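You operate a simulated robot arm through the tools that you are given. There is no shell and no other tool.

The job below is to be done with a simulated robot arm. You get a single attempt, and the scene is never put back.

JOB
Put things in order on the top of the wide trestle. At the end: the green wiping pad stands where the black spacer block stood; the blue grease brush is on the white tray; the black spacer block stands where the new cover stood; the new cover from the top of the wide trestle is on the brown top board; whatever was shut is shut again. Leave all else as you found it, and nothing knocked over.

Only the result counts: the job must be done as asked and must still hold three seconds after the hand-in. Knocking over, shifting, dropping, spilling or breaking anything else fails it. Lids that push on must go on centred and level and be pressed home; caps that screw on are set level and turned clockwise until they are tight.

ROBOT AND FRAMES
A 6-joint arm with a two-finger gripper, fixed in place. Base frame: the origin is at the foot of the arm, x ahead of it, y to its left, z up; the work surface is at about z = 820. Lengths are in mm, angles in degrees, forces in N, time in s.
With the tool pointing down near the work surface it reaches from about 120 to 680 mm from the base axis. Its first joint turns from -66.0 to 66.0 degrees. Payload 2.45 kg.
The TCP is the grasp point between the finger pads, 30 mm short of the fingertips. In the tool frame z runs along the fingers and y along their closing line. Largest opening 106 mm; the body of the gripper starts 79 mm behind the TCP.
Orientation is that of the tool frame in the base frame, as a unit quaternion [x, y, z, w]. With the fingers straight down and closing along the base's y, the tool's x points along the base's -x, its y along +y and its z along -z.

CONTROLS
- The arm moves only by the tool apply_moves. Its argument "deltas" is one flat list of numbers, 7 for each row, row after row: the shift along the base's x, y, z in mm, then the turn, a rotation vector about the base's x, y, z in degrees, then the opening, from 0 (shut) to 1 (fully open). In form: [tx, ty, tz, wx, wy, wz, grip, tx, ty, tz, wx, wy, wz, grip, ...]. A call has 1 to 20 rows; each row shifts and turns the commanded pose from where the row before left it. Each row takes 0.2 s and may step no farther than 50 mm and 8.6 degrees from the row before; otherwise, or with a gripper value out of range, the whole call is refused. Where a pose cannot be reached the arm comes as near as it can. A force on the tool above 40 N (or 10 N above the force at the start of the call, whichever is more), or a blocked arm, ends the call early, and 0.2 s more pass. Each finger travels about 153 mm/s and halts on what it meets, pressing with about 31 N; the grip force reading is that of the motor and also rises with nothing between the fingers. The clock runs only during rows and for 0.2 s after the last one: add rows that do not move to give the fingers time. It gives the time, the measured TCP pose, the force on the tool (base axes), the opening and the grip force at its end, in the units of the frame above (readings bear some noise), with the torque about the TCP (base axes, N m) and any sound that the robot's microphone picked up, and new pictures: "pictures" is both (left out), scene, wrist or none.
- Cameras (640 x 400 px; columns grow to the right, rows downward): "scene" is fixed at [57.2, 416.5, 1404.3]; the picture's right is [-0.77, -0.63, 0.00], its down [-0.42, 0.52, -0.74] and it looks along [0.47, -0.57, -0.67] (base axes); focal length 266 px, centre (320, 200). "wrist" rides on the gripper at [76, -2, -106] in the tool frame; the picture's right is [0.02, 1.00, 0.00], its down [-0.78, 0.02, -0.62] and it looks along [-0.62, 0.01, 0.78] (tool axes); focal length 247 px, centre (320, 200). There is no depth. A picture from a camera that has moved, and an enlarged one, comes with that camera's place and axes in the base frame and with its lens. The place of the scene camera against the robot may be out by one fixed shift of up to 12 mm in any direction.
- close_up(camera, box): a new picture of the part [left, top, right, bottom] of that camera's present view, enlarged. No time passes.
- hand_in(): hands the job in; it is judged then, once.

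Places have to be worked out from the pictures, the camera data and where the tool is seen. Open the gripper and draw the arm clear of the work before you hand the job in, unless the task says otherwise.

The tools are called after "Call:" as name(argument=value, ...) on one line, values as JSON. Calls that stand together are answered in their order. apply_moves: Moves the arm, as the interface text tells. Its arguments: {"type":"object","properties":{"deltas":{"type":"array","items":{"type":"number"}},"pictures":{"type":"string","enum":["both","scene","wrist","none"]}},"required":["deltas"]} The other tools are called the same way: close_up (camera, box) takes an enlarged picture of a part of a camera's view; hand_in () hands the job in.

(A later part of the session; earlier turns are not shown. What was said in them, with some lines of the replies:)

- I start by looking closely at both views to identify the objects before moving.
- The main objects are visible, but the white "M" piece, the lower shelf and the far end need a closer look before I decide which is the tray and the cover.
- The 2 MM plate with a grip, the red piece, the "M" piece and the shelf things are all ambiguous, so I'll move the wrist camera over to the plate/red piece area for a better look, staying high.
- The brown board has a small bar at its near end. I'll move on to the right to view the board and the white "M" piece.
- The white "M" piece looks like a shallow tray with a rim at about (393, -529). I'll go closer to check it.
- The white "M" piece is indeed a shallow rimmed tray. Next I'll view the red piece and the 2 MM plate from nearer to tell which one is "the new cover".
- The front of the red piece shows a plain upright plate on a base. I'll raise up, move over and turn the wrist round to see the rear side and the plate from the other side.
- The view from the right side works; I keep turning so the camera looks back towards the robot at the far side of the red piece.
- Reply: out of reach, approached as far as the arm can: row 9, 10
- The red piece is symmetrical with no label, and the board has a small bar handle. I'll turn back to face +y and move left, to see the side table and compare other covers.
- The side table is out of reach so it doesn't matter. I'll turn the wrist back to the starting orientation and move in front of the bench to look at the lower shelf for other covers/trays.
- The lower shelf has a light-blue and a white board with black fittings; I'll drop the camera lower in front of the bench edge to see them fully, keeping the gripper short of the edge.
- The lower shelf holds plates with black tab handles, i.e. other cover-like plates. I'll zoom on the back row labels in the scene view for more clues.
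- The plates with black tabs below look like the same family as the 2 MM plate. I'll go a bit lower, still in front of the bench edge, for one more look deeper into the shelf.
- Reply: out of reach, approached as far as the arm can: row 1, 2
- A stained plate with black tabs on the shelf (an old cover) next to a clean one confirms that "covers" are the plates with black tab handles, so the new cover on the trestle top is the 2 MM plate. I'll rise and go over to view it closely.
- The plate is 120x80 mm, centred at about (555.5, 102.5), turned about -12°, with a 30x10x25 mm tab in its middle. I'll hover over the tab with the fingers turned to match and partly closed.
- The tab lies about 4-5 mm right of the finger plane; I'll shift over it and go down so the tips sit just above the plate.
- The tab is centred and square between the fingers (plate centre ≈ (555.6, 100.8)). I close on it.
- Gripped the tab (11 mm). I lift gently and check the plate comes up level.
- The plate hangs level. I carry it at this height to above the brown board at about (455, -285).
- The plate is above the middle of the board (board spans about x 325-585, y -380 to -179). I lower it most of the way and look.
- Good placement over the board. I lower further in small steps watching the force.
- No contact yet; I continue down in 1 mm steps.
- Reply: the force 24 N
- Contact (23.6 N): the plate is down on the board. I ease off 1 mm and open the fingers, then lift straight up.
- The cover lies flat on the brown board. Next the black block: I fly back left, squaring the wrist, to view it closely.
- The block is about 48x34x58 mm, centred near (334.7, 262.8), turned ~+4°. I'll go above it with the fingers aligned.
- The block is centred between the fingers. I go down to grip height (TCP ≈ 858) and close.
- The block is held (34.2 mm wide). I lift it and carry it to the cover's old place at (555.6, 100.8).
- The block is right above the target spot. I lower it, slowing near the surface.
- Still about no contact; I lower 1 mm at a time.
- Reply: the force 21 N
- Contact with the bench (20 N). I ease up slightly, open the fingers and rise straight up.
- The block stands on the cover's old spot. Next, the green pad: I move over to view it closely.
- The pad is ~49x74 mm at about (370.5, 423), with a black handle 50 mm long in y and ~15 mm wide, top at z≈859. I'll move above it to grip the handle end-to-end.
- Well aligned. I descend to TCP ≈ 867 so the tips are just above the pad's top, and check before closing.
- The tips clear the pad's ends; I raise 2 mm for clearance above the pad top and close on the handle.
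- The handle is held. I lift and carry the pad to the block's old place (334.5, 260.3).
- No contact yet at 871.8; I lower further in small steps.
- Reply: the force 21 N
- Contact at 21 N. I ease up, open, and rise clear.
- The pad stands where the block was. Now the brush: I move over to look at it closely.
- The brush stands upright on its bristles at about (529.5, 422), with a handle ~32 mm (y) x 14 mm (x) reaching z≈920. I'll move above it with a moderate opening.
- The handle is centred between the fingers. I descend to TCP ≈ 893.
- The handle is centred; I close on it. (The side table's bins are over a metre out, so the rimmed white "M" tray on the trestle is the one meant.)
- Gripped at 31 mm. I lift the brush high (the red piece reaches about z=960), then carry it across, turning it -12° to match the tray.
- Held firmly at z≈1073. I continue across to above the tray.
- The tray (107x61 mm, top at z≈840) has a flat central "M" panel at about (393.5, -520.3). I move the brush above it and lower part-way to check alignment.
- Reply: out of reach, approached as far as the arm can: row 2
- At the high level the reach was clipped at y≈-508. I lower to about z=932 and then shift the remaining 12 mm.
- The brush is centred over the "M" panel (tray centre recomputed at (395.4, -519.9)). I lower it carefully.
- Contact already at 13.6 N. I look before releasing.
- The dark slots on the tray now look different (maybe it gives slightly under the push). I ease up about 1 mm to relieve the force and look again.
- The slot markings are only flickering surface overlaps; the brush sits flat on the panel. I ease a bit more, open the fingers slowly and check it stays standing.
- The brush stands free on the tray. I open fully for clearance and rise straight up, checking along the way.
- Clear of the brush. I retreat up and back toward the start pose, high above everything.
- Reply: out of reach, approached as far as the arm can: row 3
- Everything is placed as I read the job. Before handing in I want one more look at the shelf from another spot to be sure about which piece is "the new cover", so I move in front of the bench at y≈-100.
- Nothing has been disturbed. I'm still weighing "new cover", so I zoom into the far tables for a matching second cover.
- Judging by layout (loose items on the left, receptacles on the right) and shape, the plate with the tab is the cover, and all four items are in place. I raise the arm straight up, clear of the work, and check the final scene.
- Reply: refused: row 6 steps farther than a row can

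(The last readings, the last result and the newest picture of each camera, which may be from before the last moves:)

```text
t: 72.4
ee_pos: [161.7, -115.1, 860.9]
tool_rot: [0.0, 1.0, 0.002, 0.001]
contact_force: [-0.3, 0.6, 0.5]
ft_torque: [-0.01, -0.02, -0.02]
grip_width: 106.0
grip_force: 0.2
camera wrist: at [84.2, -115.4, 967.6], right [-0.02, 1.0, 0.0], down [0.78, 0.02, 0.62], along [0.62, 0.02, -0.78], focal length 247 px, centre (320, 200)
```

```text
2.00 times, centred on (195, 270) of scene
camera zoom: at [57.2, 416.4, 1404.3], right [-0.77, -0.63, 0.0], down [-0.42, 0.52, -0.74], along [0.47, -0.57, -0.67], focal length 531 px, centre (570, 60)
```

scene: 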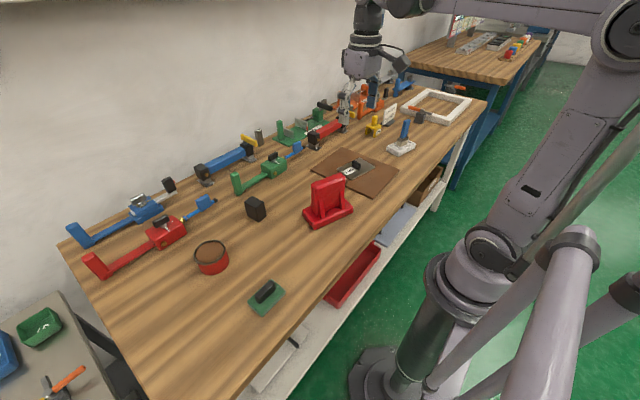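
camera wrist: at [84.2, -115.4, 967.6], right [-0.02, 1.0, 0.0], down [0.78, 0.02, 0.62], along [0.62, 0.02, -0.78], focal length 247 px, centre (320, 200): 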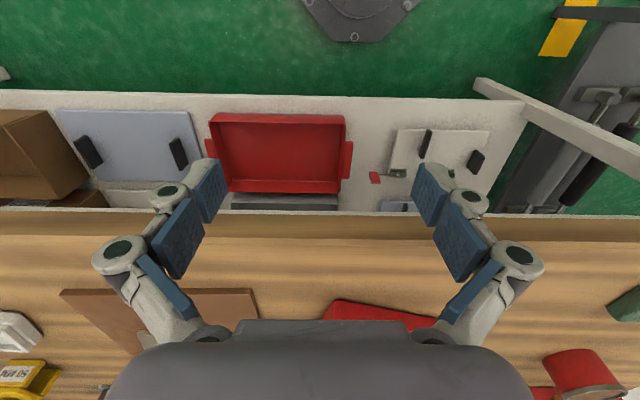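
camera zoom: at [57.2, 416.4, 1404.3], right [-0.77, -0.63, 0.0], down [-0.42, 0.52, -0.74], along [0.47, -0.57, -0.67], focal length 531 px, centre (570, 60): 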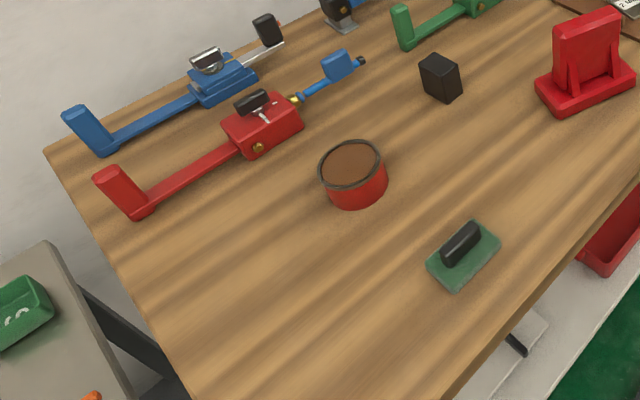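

One row was too long and the call was refused; I repeat with shorter steps, straight up first.

Call:
apply_moves(deltas=[0, 0, 45, 0, 0, 0, 1, 0, 0, 45, 0, 0, 0, 1, 0, 0, 45, 0, 0, 0, 1, 0, 0, 45, 0, 0, 0, 1, 0, 0, 45, 0, 0, 0, 1, 0, 0, 45, 0, 0, 0, 1, 20, 40, 0, 0, 0, 0, 1, 25, 40, 0, 0, 0, 0, 1, 25, 40, 0, 0, 0, 0, 1, 0, 0, 0, 0, 0, 0, 1], pictures="both")

Call:
close_up(camera="wrist", box=[0, 0, 640, 320])

```text
t: 74.6
ee_pos: [230.3, 8.2, 1132.7]
tool_rot: [0.0, 1.0, 0.003, 0.001]
contact_force: [-0.5, 0.2, 0.2]
ft_torque: [-0.01, -0.01, -0.01]
grip_width: 106.1
grip_force: 0.0
camera wrist: at [153.3, 7.8, 1239.1], right [-0.02, 1.0, 0.0], down [0.78, 0.01, 0.62], along [0.62, 0.02, -0.78], focal length 247 px, centre (320, 200)
```

scene: 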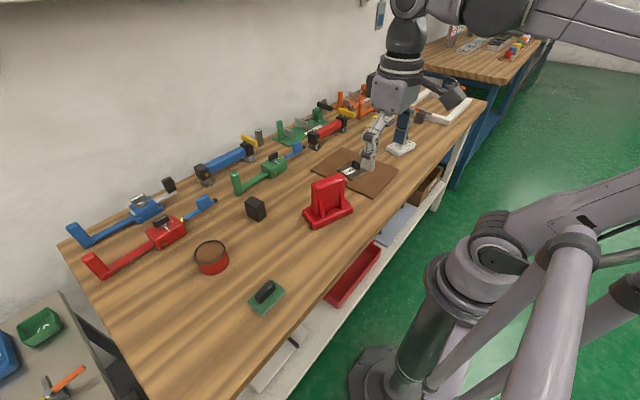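
wrist: 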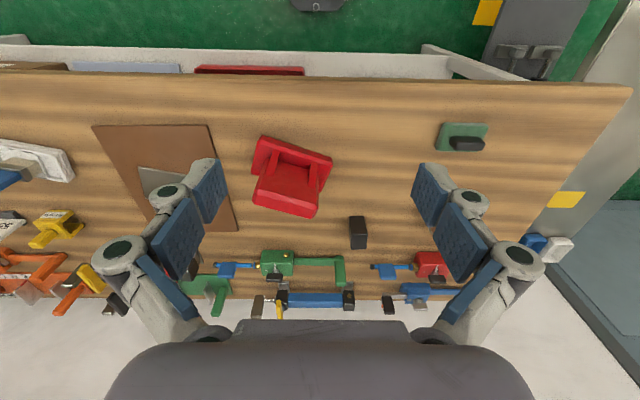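

```text
1.00 times, centred on (320, 160) of wrist (not enlarged: the box is as wide or as high as the picture)
camera zoom: at [153.3, 7.8, 1239.1], right [-0.02, 1.0, 0.0], down [0.78, 0.01, 0.62], along [0.62, 0.02, -0.78], focal length 247 px, centre (320, 240)
```

zoom: 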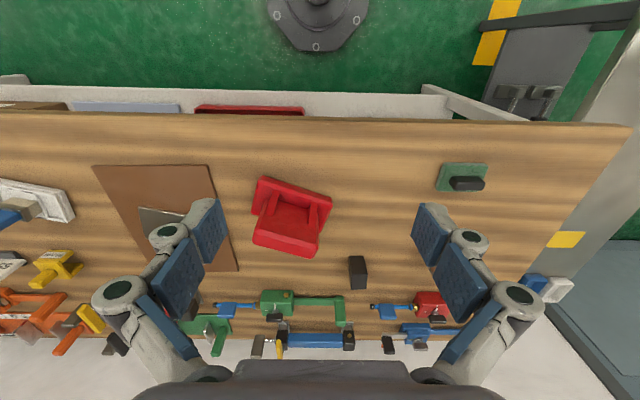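

The final views show the cover on the brown board, the block on the cover's old spot, the pad on the block's old spot and the brush standing on the white tray. Everything else is unmoved and the gripper is open and clear, so I hand in.

Call:
hand_in()

```text
The job is handed in.
```

I've handed the job in. All four items are where the job asked, as I read it, but two of the names were my judgement:

| Item | Where it is now |
|---|---|
| New cover (the plate marked "2 MM" with a black tab) | Flat on the brown board, near its middle |
| Black spacer block | Standing where the cover stood |
| Green wiping pad | Standing where the black block stood |
| Blue grease brush | Upright on the white tray marked "M" |

- **New cover:** nothing on the bench is marked as a cover. I chose the "2 MM" plate because it is a flat plate with a tab handle, like the spare plates on the lower shelf. The tall red piece was the other candidate, and I left it alone. If that was the cover, the cover and block moves are wrong.
- **White tray:** I used the rimmed white piece marked "M". The white bin on the side table is out of the arm's reach.

I opened nothing, so there was nothing to shut again. In the last pictures nothing else had moved or fallen, the brush was still standing, and the gripper was open and clear of the work.
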